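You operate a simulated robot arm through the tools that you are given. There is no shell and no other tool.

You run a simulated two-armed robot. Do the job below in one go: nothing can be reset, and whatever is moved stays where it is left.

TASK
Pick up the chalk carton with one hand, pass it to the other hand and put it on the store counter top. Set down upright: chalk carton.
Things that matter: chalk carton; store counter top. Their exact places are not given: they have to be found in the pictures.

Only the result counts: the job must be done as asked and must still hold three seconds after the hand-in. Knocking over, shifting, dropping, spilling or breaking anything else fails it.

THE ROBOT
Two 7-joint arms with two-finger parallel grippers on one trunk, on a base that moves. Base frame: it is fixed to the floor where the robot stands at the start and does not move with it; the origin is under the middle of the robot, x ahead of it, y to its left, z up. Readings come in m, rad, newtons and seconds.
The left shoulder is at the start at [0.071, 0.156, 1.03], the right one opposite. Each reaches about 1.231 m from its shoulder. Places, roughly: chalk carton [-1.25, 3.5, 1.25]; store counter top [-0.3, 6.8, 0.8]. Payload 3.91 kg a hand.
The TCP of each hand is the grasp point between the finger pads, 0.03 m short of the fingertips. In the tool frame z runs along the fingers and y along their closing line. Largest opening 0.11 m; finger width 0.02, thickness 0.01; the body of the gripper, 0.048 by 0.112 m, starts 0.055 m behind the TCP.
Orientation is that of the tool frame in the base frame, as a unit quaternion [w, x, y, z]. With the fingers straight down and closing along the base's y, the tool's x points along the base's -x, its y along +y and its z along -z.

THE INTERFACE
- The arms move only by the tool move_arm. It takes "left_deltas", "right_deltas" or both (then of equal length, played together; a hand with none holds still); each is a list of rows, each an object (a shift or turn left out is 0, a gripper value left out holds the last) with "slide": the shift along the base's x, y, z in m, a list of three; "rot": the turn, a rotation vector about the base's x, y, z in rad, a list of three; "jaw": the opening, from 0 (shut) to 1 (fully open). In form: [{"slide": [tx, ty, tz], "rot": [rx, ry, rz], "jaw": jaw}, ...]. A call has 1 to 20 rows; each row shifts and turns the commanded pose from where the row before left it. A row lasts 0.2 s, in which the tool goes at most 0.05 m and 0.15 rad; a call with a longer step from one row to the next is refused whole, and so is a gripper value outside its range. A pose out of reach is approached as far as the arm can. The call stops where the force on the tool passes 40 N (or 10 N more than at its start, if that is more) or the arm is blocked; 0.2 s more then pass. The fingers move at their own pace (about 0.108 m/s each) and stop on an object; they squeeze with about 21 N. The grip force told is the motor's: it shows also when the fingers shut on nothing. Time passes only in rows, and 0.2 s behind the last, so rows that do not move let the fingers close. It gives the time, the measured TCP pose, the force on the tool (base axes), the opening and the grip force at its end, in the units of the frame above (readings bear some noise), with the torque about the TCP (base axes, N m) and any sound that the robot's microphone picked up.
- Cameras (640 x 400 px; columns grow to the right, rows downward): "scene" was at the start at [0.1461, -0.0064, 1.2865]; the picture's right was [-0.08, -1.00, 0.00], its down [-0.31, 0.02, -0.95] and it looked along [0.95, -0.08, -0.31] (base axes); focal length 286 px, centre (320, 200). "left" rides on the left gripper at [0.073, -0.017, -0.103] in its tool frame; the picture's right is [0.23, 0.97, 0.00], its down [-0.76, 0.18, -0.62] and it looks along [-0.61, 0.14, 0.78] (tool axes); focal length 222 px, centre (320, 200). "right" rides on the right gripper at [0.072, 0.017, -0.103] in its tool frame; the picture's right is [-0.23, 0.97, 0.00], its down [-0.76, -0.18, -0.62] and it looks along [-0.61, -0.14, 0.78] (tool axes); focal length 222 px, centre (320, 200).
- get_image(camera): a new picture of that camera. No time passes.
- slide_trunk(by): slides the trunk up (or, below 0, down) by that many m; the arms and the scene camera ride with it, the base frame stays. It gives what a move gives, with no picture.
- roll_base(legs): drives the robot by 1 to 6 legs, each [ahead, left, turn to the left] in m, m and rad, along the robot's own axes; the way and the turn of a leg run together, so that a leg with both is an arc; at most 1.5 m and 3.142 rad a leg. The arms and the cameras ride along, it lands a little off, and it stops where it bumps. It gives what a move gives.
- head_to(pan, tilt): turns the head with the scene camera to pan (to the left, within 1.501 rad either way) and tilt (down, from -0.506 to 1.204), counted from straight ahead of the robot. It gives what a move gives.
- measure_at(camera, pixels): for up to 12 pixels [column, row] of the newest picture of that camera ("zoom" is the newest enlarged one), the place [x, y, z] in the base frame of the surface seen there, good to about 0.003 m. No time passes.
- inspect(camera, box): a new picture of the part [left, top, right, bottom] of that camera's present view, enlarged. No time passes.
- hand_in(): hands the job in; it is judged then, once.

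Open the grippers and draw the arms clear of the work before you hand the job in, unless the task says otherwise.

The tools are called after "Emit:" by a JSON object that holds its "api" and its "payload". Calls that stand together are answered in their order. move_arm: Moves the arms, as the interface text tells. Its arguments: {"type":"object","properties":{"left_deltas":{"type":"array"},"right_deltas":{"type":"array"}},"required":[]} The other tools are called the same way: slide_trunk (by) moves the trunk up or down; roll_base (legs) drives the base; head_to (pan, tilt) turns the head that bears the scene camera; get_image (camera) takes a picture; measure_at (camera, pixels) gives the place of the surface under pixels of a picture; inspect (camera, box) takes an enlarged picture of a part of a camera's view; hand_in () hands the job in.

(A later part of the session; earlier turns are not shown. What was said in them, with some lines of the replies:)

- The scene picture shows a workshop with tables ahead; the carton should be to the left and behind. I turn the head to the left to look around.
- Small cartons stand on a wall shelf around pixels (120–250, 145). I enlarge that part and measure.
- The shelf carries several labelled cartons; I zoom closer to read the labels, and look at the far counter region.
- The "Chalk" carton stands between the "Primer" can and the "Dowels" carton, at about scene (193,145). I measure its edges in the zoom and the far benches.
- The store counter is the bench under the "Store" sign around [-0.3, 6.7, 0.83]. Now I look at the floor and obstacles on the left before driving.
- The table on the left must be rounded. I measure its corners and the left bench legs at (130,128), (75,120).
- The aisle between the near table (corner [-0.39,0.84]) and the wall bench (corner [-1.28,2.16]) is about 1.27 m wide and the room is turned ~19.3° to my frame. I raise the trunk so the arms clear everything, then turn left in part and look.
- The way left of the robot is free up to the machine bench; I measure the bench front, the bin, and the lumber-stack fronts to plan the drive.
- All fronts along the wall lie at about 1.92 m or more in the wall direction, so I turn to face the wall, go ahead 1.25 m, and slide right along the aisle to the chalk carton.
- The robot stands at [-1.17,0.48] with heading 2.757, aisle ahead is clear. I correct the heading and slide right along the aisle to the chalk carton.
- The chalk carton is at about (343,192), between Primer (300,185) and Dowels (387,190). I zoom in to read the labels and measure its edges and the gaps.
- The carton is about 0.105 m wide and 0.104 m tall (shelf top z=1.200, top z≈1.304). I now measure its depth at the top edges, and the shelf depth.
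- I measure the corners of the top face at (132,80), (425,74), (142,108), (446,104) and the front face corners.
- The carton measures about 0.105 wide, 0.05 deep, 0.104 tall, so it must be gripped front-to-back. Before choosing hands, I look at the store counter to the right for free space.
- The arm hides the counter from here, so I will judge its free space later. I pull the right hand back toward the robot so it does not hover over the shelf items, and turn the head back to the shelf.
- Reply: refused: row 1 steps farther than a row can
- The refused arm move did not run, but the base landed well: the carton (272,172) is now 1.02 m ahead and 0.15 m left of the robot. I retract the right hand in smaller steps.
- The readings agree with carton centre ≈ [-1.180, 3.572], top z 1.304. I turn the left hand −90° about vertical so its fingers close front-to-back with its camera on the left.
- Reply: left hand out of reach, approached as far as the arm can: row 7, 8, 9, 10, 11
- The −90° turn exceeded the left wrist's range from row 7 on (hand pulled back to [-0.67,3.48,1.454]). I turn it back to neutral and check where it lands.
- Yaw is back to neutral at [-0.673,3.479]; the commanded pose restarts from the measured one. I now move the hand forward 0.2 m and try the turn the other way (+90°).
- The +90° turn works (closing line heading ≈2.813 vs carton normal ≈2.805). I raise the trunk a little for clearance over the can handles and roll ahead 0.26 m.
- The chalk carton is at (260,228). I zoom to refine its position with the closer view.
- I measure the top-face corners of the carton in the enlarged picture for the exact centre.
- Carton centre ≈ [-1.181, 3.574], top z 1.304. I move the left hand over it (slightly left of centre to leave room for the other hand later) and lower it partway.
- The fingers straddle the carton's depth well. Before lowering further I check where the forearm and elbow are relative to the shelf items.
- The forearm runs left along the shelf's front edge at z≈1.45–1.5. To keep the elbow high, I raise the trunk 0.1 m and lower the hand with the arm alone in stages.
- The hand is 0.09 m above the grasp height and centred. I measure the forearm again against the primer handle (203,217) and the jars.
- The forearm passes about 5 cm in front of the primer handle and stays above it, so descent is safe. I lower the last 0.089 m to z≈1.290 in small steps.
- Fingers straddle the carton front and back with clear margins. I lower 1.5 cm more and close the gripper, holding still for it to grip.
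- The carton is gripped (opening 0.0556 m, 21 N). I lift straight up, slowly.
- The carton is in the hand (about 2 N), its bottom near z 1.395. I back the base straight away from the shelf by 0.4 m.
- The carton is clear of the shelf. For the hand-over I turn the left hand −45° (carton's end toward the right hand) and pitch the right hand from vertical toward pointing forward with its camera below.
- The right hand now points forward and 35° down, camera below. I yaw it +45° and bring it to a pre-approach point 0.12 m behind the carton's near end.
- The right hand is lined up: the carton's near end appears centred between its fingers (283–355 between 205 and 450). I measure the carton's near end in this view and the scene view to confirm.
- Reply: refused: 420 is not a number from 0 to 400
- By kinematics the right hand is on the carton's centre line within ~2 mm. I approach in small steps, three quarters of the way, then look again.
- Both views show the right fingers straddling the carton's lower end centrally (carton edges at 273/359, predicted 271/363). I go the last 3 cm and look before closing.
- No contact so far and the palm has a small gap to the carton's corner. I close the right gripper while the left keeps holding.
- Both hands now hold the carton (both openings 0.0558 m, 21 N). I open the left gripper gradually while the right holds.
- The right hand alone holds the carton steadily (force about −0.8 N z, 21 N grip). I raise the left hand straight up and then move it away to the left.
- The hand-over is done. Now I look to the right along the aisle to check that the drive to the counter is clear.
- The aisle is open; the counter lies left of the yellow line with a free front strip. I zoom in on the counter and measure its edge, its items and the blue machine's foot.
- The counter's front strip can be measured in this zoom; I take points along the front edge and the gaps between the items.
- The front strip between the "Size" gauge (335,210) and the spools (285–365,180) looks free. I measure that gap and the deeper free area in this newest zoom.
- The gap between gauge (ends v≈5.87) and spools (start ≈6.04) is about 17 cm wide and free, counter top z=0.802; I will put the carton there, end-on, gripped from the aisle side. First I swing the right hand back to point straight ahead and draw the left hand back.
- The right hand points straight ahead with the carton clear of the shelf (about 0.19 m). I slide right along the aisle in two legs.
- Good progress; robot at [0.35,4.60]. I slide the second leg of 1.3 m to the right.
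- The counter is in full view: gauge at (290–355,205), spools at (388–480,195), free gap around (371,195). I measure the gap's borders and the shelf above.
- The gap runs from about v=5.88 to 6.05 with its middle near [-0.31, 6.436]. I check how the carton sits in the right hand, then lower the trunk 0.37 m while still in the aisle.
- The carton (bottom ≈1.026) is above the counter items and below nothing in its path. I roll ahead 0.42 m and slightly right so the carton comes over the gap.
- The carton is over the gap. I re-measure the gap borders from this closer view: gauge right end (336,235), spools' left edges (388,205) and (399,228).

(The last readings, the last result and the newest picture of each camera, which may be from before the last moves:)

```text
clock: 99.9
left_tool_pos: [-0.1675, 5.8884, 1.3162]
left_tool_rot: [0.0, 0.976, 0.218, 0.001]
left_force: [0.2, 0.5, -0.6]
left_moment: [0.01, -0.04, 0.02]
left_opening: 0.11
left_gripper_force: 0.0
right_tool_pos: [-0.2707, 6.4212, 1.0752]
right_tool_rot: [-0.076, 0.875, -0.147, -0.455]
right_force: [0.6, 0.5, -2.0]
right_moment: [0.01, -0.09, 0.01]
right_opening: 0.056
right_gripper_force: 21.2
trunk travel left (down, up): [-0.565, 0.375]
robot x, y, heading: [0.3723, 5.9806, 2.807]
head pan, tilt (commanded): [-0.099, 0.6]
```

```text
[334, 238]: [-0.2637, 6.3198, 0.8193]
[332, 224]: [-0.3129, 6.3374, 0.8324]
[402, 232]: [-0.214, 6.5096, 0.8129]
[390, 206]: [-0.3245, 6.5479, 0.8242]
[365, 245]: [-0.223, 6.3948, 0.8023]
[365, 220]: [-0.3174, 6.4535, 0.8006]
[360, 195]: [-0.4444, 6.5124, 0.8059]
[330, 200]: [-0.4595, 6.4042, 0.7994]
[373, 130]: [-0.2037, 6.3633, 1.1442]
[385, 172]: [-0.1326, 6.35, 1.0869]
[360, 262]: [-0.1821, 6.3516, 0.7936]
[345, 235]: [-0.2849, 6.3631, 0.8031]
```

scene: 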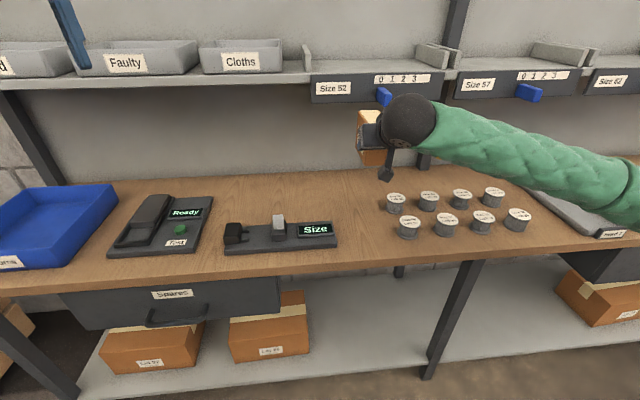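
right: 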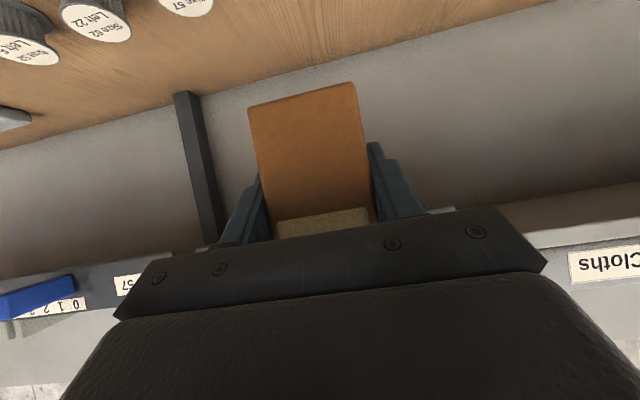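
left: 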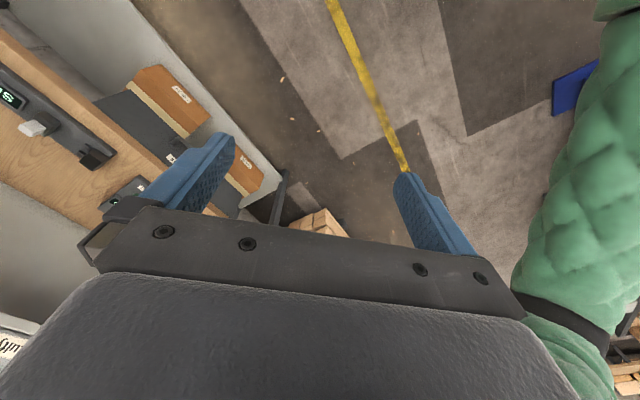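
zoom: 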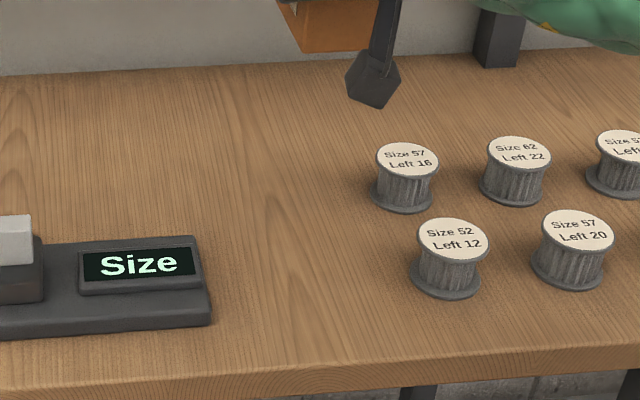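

Gap centre is v≈5.968 and the carton's centre is at 5.965, so it is well placed. Before lowering I check the right forearm's height and reach over the spools and rods.

Emit:
{"api": "measure_at", "payload": {"camera": "scene", "pixels": [[450, 130], [480, 135], [480, 150], [520, 160], [560, 165], [560, 185], [600, 170], [600, 205], [630, 190], [635, 220], [520, 140], [400, 140]]}}

Emit:
{"api": "head_to", "payload": {"pan": -0.8, "tilt": 0.7}}

Emit:
{"api": "get_image", "payload": {"camera": "scene"}}

```text
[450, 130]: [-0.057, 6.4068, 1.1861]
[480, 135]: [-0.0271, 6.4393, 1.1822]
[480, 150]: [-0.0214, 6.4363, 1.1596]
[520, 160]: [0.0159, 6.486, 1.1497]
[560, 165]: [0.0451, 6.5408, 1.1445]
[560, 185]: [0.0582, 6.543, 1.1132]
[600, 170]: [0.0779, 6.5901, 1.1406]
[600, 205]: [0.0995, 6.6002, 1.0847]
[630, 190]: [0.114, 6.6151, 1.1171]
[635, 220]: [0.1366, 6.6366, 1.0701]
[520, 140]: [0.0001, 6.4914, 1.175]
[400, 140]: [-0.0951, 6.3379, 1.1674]
```

```text
clock: 101.0
left_tool_pos: [-0.1668, 5.8881, 1.3159]
left_tool_rot: [0.001, 0.976, 0.218, 0.0]
left_force: [-0.5, 0.4, -0.4]
left_moment: [-0.03, 0.0, -0.03]
left_opening: 0.1102
left_gripper_force: 0.0
right_tool_pos: [-0.2693, 6.422, 1.0749]
right_tool_rot: [-0.076, 0.875, -0.146, -0.455]
right_force: [-0.5, 0.1, -1.9]
right_moment: [-0.02, -0.1, -0.01]
right_opening: 0.0559
right_gripper_force: 20.8
trunk travel left (down, up): [-0.565, 0.375]
robot x, y, heading: [0.372, 5.9821, 2.804]
head pan, tilt (commanded): [-0.799, 0.7]
```

```text
taken
```

scene: 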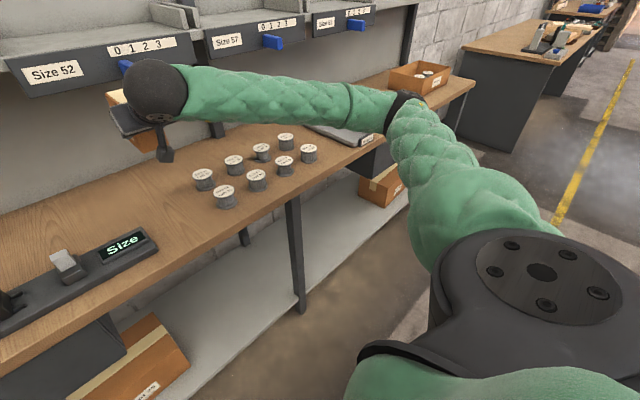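

The forearm runs in front of the counter edge (u≈−2.07 to −2.16 vs edge −2.285). I measure the elbow too.

Emit:
{"api": "measure_at", "payload": {"camera": "scene", "pixels": [[400, 110], [380, 115], [365, 125], [350, 100], [340, 120], [430, 180], [420, 230], [300, 95], [230, 90], [155, 95], [165, 155], [450, 150]]}}

```text
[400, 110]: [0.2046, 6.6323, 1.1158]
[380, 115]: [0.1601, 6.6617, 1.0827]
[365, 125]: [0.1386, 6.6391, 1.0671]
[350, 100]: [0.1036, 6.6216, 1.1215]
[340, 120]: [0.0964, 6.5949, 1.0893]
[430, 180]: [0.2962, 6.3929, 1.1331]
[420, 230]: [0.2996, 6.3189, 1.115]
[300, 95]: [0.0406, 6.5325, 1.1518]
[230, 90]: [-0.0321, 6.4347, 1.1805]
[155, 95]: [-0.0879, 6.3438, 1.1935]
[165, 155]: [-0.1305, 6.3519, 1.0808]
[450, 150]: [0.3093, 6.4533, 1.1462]
```

The elbow sits about 0.25 m in front of the counter edge, so lowering is safe. I lower the trunk by 0.19 m, leaving about 3 cm for the arm.

Emit:
{"api": "slide_trunk", "payload": {"by": -0.19}}

Emit:
{"api": "head_to", "payload": {"pan": -0.15, "tilt": 0.6}}

Emit:
{"api": "get_image", "payload": {"camera": "scene"}}

Emit:
{"api": "get_image", "payload": {"camera": "right"}}

```text
clock: 103.0
left_tool_pos: [-0.1641, 5.8873, 1.1259]
left_tool_rot: [0.001, 0.976, 0.217, 0.0]
left_force: [0.6, 0.9, 0.0]
left_moment: [0.0, -0.02, 0.05]
left_opening: 0.1101
left_gripper_force: 0.0
right_tool_pos: [-0.269, 6.4205, 0.887]
right_tool_rot: [-0.076, 0.875, -0.146, -0.455]
right_force: [0.2, 0.4, -3.1]
right_moment: [-0.02, -0.07, 0.0]
right_opening: 0.056
right_gripper_force: 21.1
trunk travel left (down, up): [-0.375, 0.565]
robot x, y, heading: [0.3716, 5.9816, 2.808]
head pan, tilt (commanded): [-0.799, 0.7]
```

```text
clock: 104.1
left_tool_pos: [-0.1649, 5.8879, 1.1258]
left_tool_rot: [0.0, 0.976, 0.218, 0.0]
left_force: [0.0, 0.3, -0.1]
left_moment: [-0.03, 0.01, -0.02]
left_opening: 0.1096
left_gripper_force: 0.1
right_tool_pos: [-0.2691, 6.4216, 0.8845]
right_tool_rot: [-0.076, 0.875, -0.146, -0.455]
right_force: [0.8, 0.0, -2.5]
right_moment: [-0.04, -0.15, 0.03]
right_opening: 0.0556
right_gripper_force: 20.6
trunk travel left (down, up): [-0.375, 0.565]
robot x, y, heading: [0.3753, 5.9837, 2.806]
head pan, tilt (commanded): [-0.15, 0.6]
```

```text
taken
```

scene: 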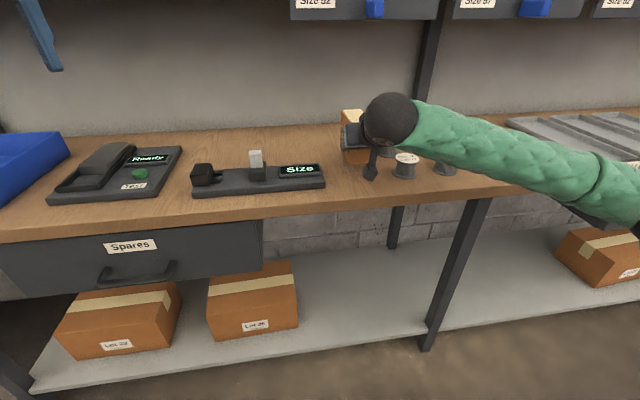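

```text
taken
```

right: 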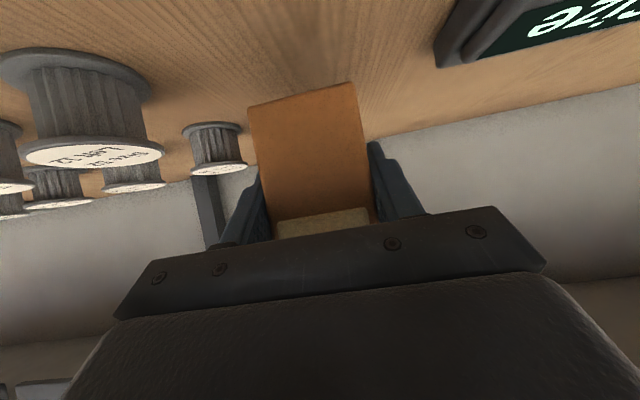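

The carton hangs about 3 cm over the counter, clear of gauge and spools. I zoom to check that it is level.

Emit:
{"api": "inspect", "payload": {"camera": "scene", "box": [320, 90, 420, 200]}}

Emit:
{"api": "measure_at", "payload": {"camera": "right", "pixels": [[252, 112], [352, 88], [300, 102], [275, 205], [368, 200], [320, 160], [310, 98], [290, 60]]}}

```text
3.64 times, centred on (370, 145) of scene
```

zoom: 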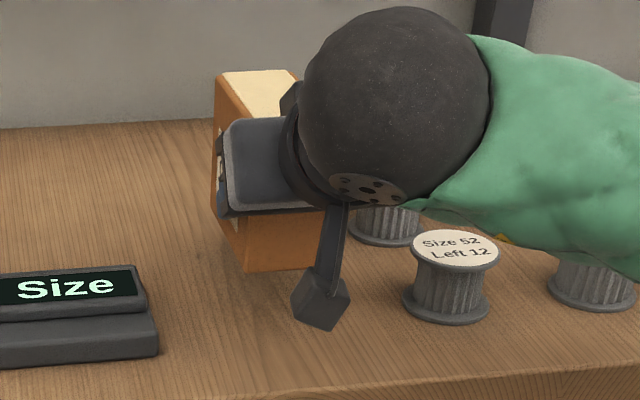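

```text
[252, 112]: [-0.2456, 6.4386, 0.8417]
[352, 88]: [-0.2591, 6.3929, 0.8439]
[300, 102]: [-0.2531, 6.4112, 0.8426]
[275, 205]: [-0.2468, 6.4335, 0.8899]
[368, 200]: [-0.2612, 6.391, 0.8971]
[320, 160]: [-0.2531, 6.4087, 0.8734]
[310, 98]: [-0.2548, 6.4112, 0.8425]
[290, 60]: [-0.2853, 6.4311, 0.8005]
```

The carton is level (its end face is vertical, bottom ≈0.836). I lower with the arm in small steps toward the top at 0.802, watching the force.

Emit:
{"api": "move_arm", "payload": {"right_deltas": [{"slide": [0, 0, -0.01]}, {"slide": [0, 0, -0.01]}, {"slide": [0, 0, -0.006]}]}}

Emit:
{"api": "get_image", "payload": {"camera": "right"}}

Emit:
{"api": "inspect", "payload": {"camera": "scene", "box": [320, 90, 420, 200]}}

```text
clock: 104.9
left_tool_pos: [-0.1667, 5.8879, 1.1267]
left_tool_rot: [0.0, 0.976, 0.217, 0.001]
left_force: [-0.5, -0.5, -0.8]
left_moment: [0.0, 0.0, -0.03]
left_opening: 0.1099
left_gripper_force: 0.0
right_tool_pos: [-0.2685, 6.4219, 0.8596]
right_tool_rot: [-0.076, 0.875, -0.146, -0.454]
right_force: [0.2, -0.6, -3.0]
right_moment: [-0.06, -0.08, -0.01]
right_opening: 0.056
right_gripper_force: 21.2
trunk travel left (down, up): [-0.375, 0.565]
robot x, y, heading: [0.3734, 5.9816, 2.805]
head pan, tilt (commanded): [-0.15, 0.6]
```

```text
taken
```

right: 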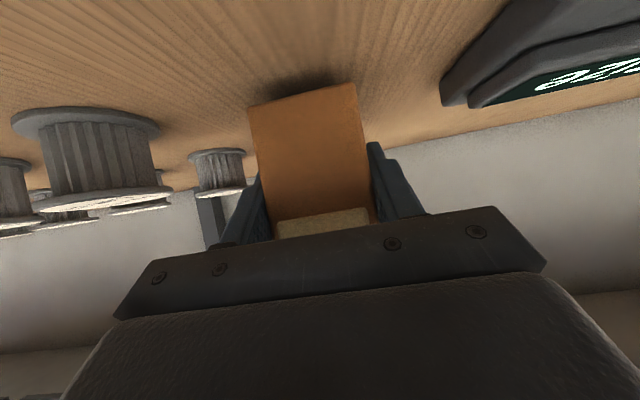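

```text
3.64 times, centred on (370, 145) of scene
```

zoom: 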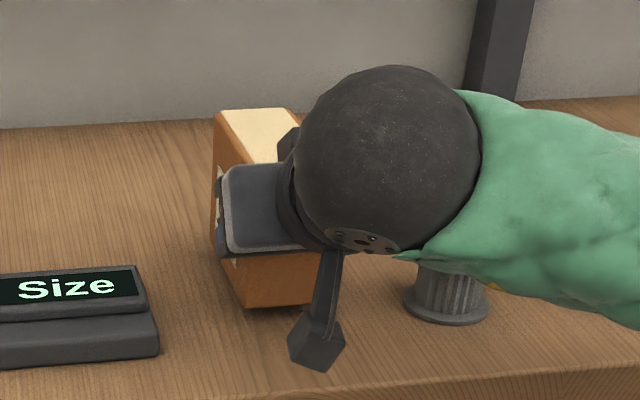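

About 7 mm remain. I check the forearm's underside against the nearest spool in this view before the last steps.

Emit:
{"api": "measure_at", "payload": {"camera": "zoom", "pixels": [[450, 250], [500, 280], [560, 290], [620, 310], [450, 310], [320, 345], [350, 230], [240, 295], [300, 295], [245, 310], [225, 200], [260, 200]]}}

Emit:
{"api": "move_arm", "payload": {"right_deltas": [{"slide": [0, 0, -0.003]}, {"slide": [0, 0, -0.002]}]}}

```text
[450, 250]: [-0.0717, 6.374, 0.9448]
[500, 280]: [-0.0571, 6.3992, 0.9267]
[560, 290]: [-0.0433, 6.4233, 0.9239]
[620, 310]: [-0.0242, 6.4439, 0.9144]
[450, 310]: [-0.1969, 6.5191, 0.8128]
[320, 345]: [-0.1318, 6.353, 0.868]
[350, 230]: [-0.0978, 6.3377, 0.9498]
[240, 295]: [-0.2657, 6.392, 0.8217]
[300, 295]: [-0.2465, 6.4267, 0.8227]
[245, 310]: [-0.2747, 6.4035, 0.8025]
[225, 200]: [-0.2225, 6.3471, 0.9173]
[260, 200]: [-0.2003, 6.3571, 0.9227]
```

```text
clock: 105.5
left_tool_pos: [-0.1665, 5.8881, 1.1261]
left_tool_rot: [0.0, 0.976, 0.218, 0.0]
left_force: [-0.2, -0.4, 0.4]
left_moment: [-0.02, -0.01, 0.02]
left_opening: 0.1096
left_gripper_force: 0.1
right_tool_pos: [-0.2687, 6.4219, 0.8532]
right_tool_rot: [-0.076, 0.875, -0.147, -0.455]
right_force: [-0.6, -0.9, -1.9]
right_moment: [-0.03, -0.09, -0.01]
right_opening: 0.0561
right_gripper_force: 21.5
trunk travel left (down, up): [-0.375, 0.565]
robot x, y, heading: [0.3728, 5.9792, 2.802]
head pan, tilt (commanded): [-0.15, 0.6]
```

The forearm is at z>0.91, well above the spools. I continue with 1.5 mm steps until the force shows contact.

Emit:
{"api": "move_arm", "payload": {"right_deltas": [{"slide": [0, 0, -0.0015]}, {}]}}

```text
clock: 106.1
left_tool_pos: [-0.1654, 5.8886, 1.1256]
left_tool_rot: [0.0, 0.976, 0.218, 0.0]
left_force: [-0.3, 1.0, 0.0]
left_moment: [0.02, -0.04, 0.04]
left_opening: 0.11
left_gripper_force: 0.0
right_tool_pos: [-0.2701, 6.4209, 0.8527]
right_tool_rot: [-0.076, 0.876, -0.147, -0.454]
right_force: [-0.7, -0.5, -1.8]
right_moment: [-0.02, -0.11, 0.04]
right_opening: 0.0558
right_gripper_force: 20.9
trunk travel left (down, up): [-0.375, 0.565]
robot x, y, heading: [0.3714, 5.9794, 2.805]
head pan, tilt (commanded): [-0.15, 0.6]
```

No contact yet (z-force still −1.8 N). I lower two more millimetre steps.

Emit:
{"api": "move_arm", "payload": {"right_deltas": [{"slide": [0, 0, -0.002]}, {}]}}

Emit:
{"api": "inspect", "payload": {"camera": "right", "box": [220, 60, 400, 160]}}

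```text
clock: 106.7
left_tool_pos: [-0.1657, 5.8882, 1.1268]
left_tool_rot: [-0.001, 0.976, 0.217, -0.001]
left_force: [-0.9, 0.3, 0.1]
left_moment: [0.02, 0.01, 0.01]
left_opening: 0.1099
left_gripper_force: 0.0
right_tool_pos: [-0.2692, 6.4222, 0.8513]
right_tool_rot: [-0.076, 0.875, -0.145, -0.456]
right_force: [0.0, 0.0, -2.6]
right_moment: [-0.02, -0.11, 0.0]
right_opening: 0.0561
right_gripper_force: 21.0
trunk travel left (down, up): [-0.375, 0.565]
robot x, y, heading: [0.3727, 5.9852, 2.804]
head pan, tilt (commanded): [-0.15, 0.6]
```

```text
3.56 times, centred on (310, 110) of right
```

zoom: 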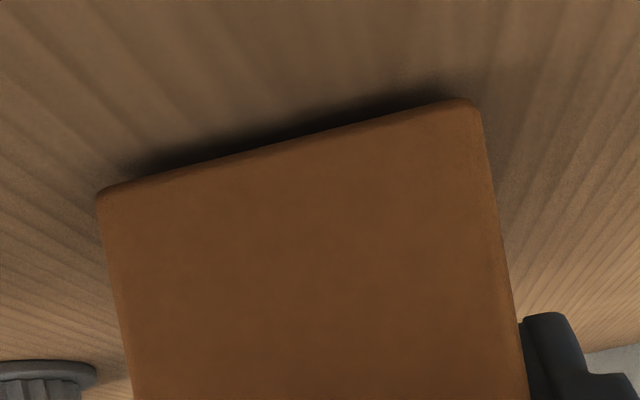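

The bottom edge is almost on the surface (thin shadow line). I lower 3 mm more.

Emit:
{"api": "move_arm", "payload": {"right_deltas": [{"slide": [0, 0, -0.0015]}, {"slide": [0, 0, -0.0015]}, {}]}}

Emit:
{"api": "inspect", "payload": {"camera": "right", "box": [220, 60, 400, 160]}}

```text
clock: 107.5
left_tool_pos: [-0.1659, 5.8886, 1.1256]
left_tool_rot: [0.0, 0.976, 0.219, 0.0]
left_force: [0.1, 0.7, 0.7]
left_moment: [0.01, -0.01, 0.01]
left_opening: 0.1102
left_gripper_force: 0.1
right_tool_pos: [-0.2697, 6.4206, 0.849]
right_tool_rot: [-0.077, 0.875, -0.147, -0.456]
right_force: [0.0, 1.2, -0.1]
right_moment: [0.01, 0.08, -0.02]
right_opening: 0.0556
right_gripper_force: 21.4
trunk travel left (down, up): [-0.375, 0.565]
robot x, y, heading: [0.3715, 5.9838, 2.806]
head pan, tilt (commanded): [-0.15, 0.6]
```

```text
3.56 times, centred on (310, 110) of right
```

zoom: 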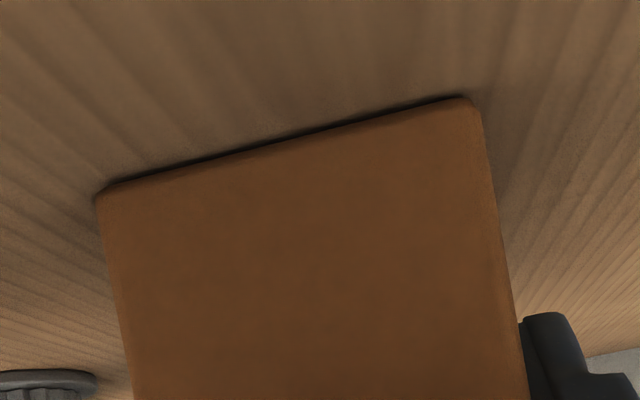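

The weight is now carried by the counter (z-force −0.1 N, moment changed sign). I press one more millimetre and then open the gripper gently.

Emit:
{"api": "move_arm", "payload": {"right_deltas": [{"slide": [0, 0, -0.001]}, {}, {"jaw": 0.56}, {"jaw": 0.62}, {"jaw": 0.7}, {"jaw": 0.78}, {"jaw": 0.85}, {"jaw": 0.85}]}}

Emit:
{"api": "get_image", "payload": {"camera": "right"}}

Emit:
{"api": "inspect", "payload": {"camera": "scene", "box": [320, 90, 420, 200]}}

```text
clock: 109.3
left_tool_pos: [-0.1651, 5.8879, 1.1258]
left_tool_rot: [0.001, 0.976, 0.218, 0.0]
left_force: [-0.1, -0.2, -0.3]
left_moment: [-0.01, 0.01, 0.02]
left_opening: 0.1102
left_gripper_force: 0.1
right_tool_pos: [-0.2703, 6.4226, 0.8492]
right_tool_rot: [-0.076, 0.875, -0.146, -0.455]
right_force: [-0.1, -0.6, -0.1]
right_moment: [-0.01, -0.03, 0.01]
right_opening: 0.0936
right_gripper_force: 0.1
trunk travel left (down, up): [-0.375, 0.565]
robot x, y, heading: [0.3746, 5.9841, 2.81]
head pan, tilt (commanded): [-0.15, 0.6]
```

```text
taken
```

right: 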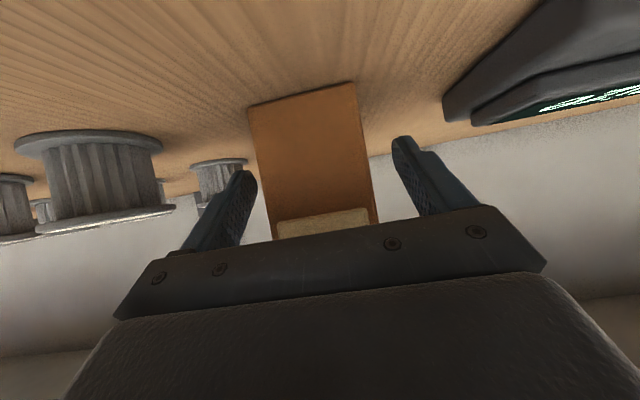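

```text
3.64 times, centred on (370, 145) of scene
```

zoom: 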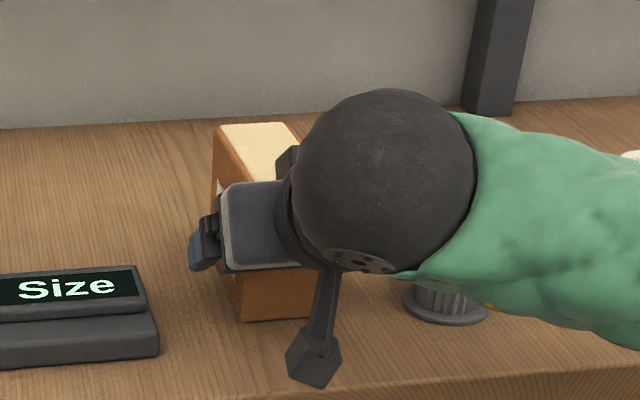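

The carton stands free with finger gaps on both sides. I withdraw the right hand back along its own axis, up and toward the aisle.

Emit:
{"api": "move_arm", "payload": {"right_deltas": [{"slide": [0.0155, -0.0053, 0.0115]}, {"slide": [0.0232, -0.008, 0.0173]}, {"slide": [0.0232, -0.008, 0.0173]}, {"slide": [0.0232, -0.008, 0.0173]}, {"slide": [0.0232, -0.008, 0.0173]}, {"slide": [0.0232, -0.008, 0.0173]}]}}

Emit:
{"api": "get_image", "payload": {"camera": "scene"}}

Emit:
{"api": "get_image", "payload": {"camera": "right"}}

```text
clock: 110.7
left_tool_pos: [-0.1652, 5.8869, 1.1268]
left_tool_rot: [0.0, 0.976, 0.218, 0.0]
left_force: [0.7, -0.7, 0.7]
left_moment: [0.02, -0.02, 0.03]
left_opening: 0.1103
left_gripper_force: 0.0
right_tool_pos: [-0.1359, 6.3737, 0.9465]
right_tool_rot: [-0.076, 0.875, -0.147, -0.454]
right_force: [0.3, 0.6, -0.1]
right_moment: [-0.01, -0.03, -0.01]
right_opening: 0.0934
right_gripper_force: 0.1
trunk travel left (down, up): [-0.375, 0.565]
robot x, y, heading: [0.3723, 5.9822, 2.809]
head pan, tilt (commanded): [-0.15, 0.6]
```

```text
taken
```

scene: 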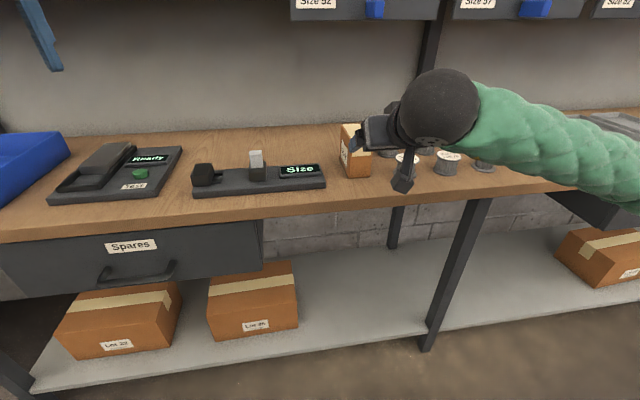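

```text
taken
```

right: 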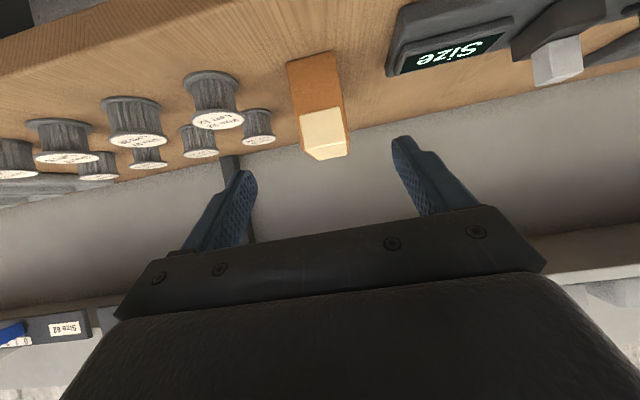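

The carton stands upright on the counter. I open the right gripper fully and back the base away from the counter by 0.35 m, then inspect.

Emit:
{"api": "move_arm", "payload": {"right_deltas": [{"jaw": 1.0, "slide": [0.02, -0.007, 0.02]}, {"slide": [0.02, -0.007, 0.02]}, {"slide": [0.02, -0.007, 0.02]}]}}

Emit:
{"api": "roll_base", "payload": {"legs": [[-0.35, 0, 0]]}}

Emit:
{"api": "get_image", "payload": {"camera": "scene"}}

```text
clock: 111.5
left_tool_pos: [-0.1648, 5.8873, 1.1265]
left_tool_rot: [0.0, 0.976, 0.219, 0.0]
left_force: [-0.1, 0.6, 0.4]
left_moment: [0.04, 0.01, -0.01]
left_opening: 0.1102
left_gripper_force: 0.1
right_tool_pos: [-0.0959, 6.3596, 1.0167]
right_tool_rot: [-0.077, 0.875, -0.147, -0.455]
right_force: [0.4, -0.3, 0.2]
right_moment: [0.02, -0.05, 0.01]
right_opening: 0.11
right_gripper_force: 0.1
right hand out of reach, approached as far as the arm can: row 2, 3
trunk travel left (down, up): [-0.375, 0.565]
robot x, y, heading: [0.3748, 5.9819, 2.804]
head pan, tilt (commanded): [-0.15, 0.6]
```

```text
clock: 113.7
left_tool_pos: [0.1597, 5.7744, 1.1257]
left_tool_rot: [0.0, 0.976, 0.217, 0.0]
left_force: [0.1, -0.4, 0.2]
left_moment: [0.02, 0.04, 0.0]
left_opening: 0.11
left_gripper_force: 0.0
right_tool_pos: [0.2296, 6.2453, 1.0159]
right_tool_rot: [-0.077, 0.874, -0.148, -0.456]
right_force: [0.4, -0.1, -0.6]
right_moment: [0.01, -0.02, -0.01]
right_opening: 0.11
right_gripper_force: 0.1
trunk travel left (down, up): [-0.375, 0.565]
robot x, y, heading: [0.6938, 5.8665, 2.807]
head pan, tilt (commanded): [-0.15, 0.6]
```

```text
taken
```

scene: 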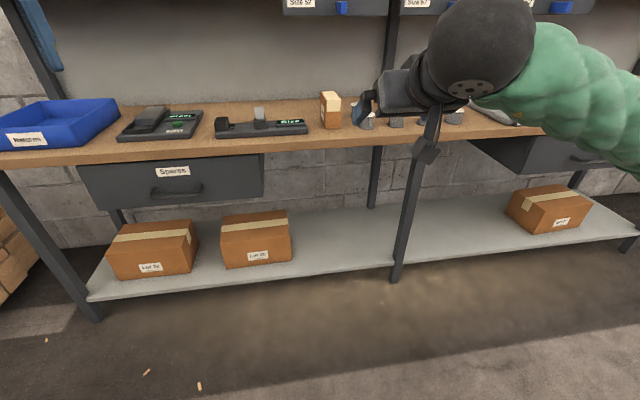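

Both hands are empty, open and clear of the counter. I zoom on the carton to confirm it stands upright with its neighbours undisturbed.

Emit:
{"api": "inspect", "payload": {"camera": "scene", "box": [270, 70, 430, 170]}}

Emit:
{"api": "measure_at", "payload": {"camera": "scene", "pixels": [[332, 95], [335, 118], [335, 127], [325, 110], [320, 140], [303, 127]]}}

Emit:
{"api": "get_image", "payload": {"camera": "right"}}

```text
4.00 times, centred on (350, 120) of scene
```

zoom: 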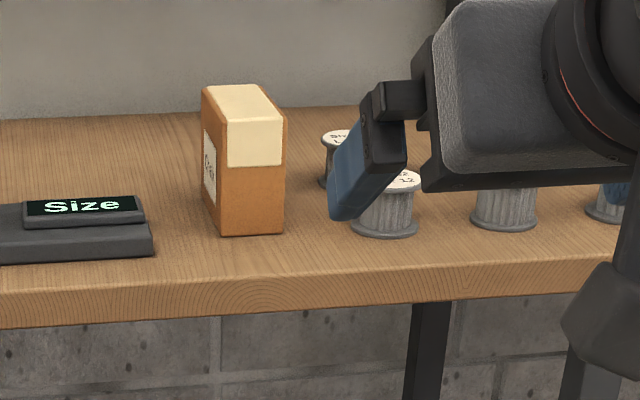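

```text
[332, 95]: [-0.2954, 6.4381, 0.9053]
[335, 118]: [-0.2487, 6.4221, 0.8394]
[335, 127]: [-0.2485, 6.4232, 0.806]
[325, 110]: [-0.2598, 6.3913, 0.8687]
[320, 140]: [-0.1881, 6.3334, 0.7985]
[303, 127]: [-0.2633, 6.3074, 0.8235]
```

```text
taken
```

right: 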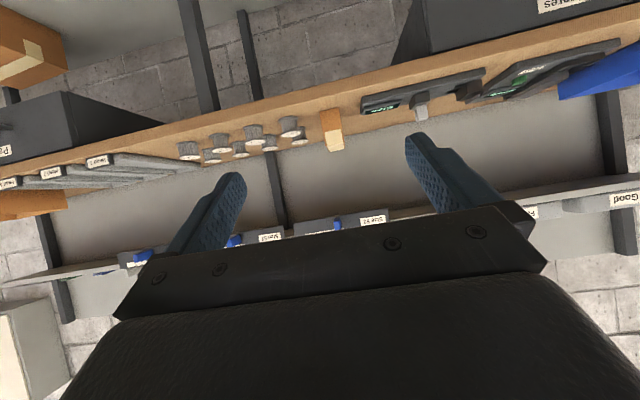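

The chalk carton stands upright on the store counter (top 0.905, base 0.803), with the gauge and spools untouched and both hands open and well clear. I hand in the job.

Emit:
{"api": "hand_in", "payload": {}}

```text
The job is handed in.
```

The chalk carton is standing upright on the store counter top, and I have handed the job in. I picked it off the wall shelf with the left hand, passed it to the right hand over the aisle, and set it down with the right.

- **Place:** it stands in the gap between the "Size" gauge and the spools, at about [-0.30, 6.43]. Its base is on the counter top (about 0.80 m) and its top is at about 0.905 m.
- **Other items:** the gauge and spools beside it look undisturbed in the last pictures. The arms touched nothing on the shelf or the counter apart from the carton, as far as the force readings and pictures show.
- **Arms:** both grippers are open and empty. I backed the robot about 0.35 m from the counter before handing in.
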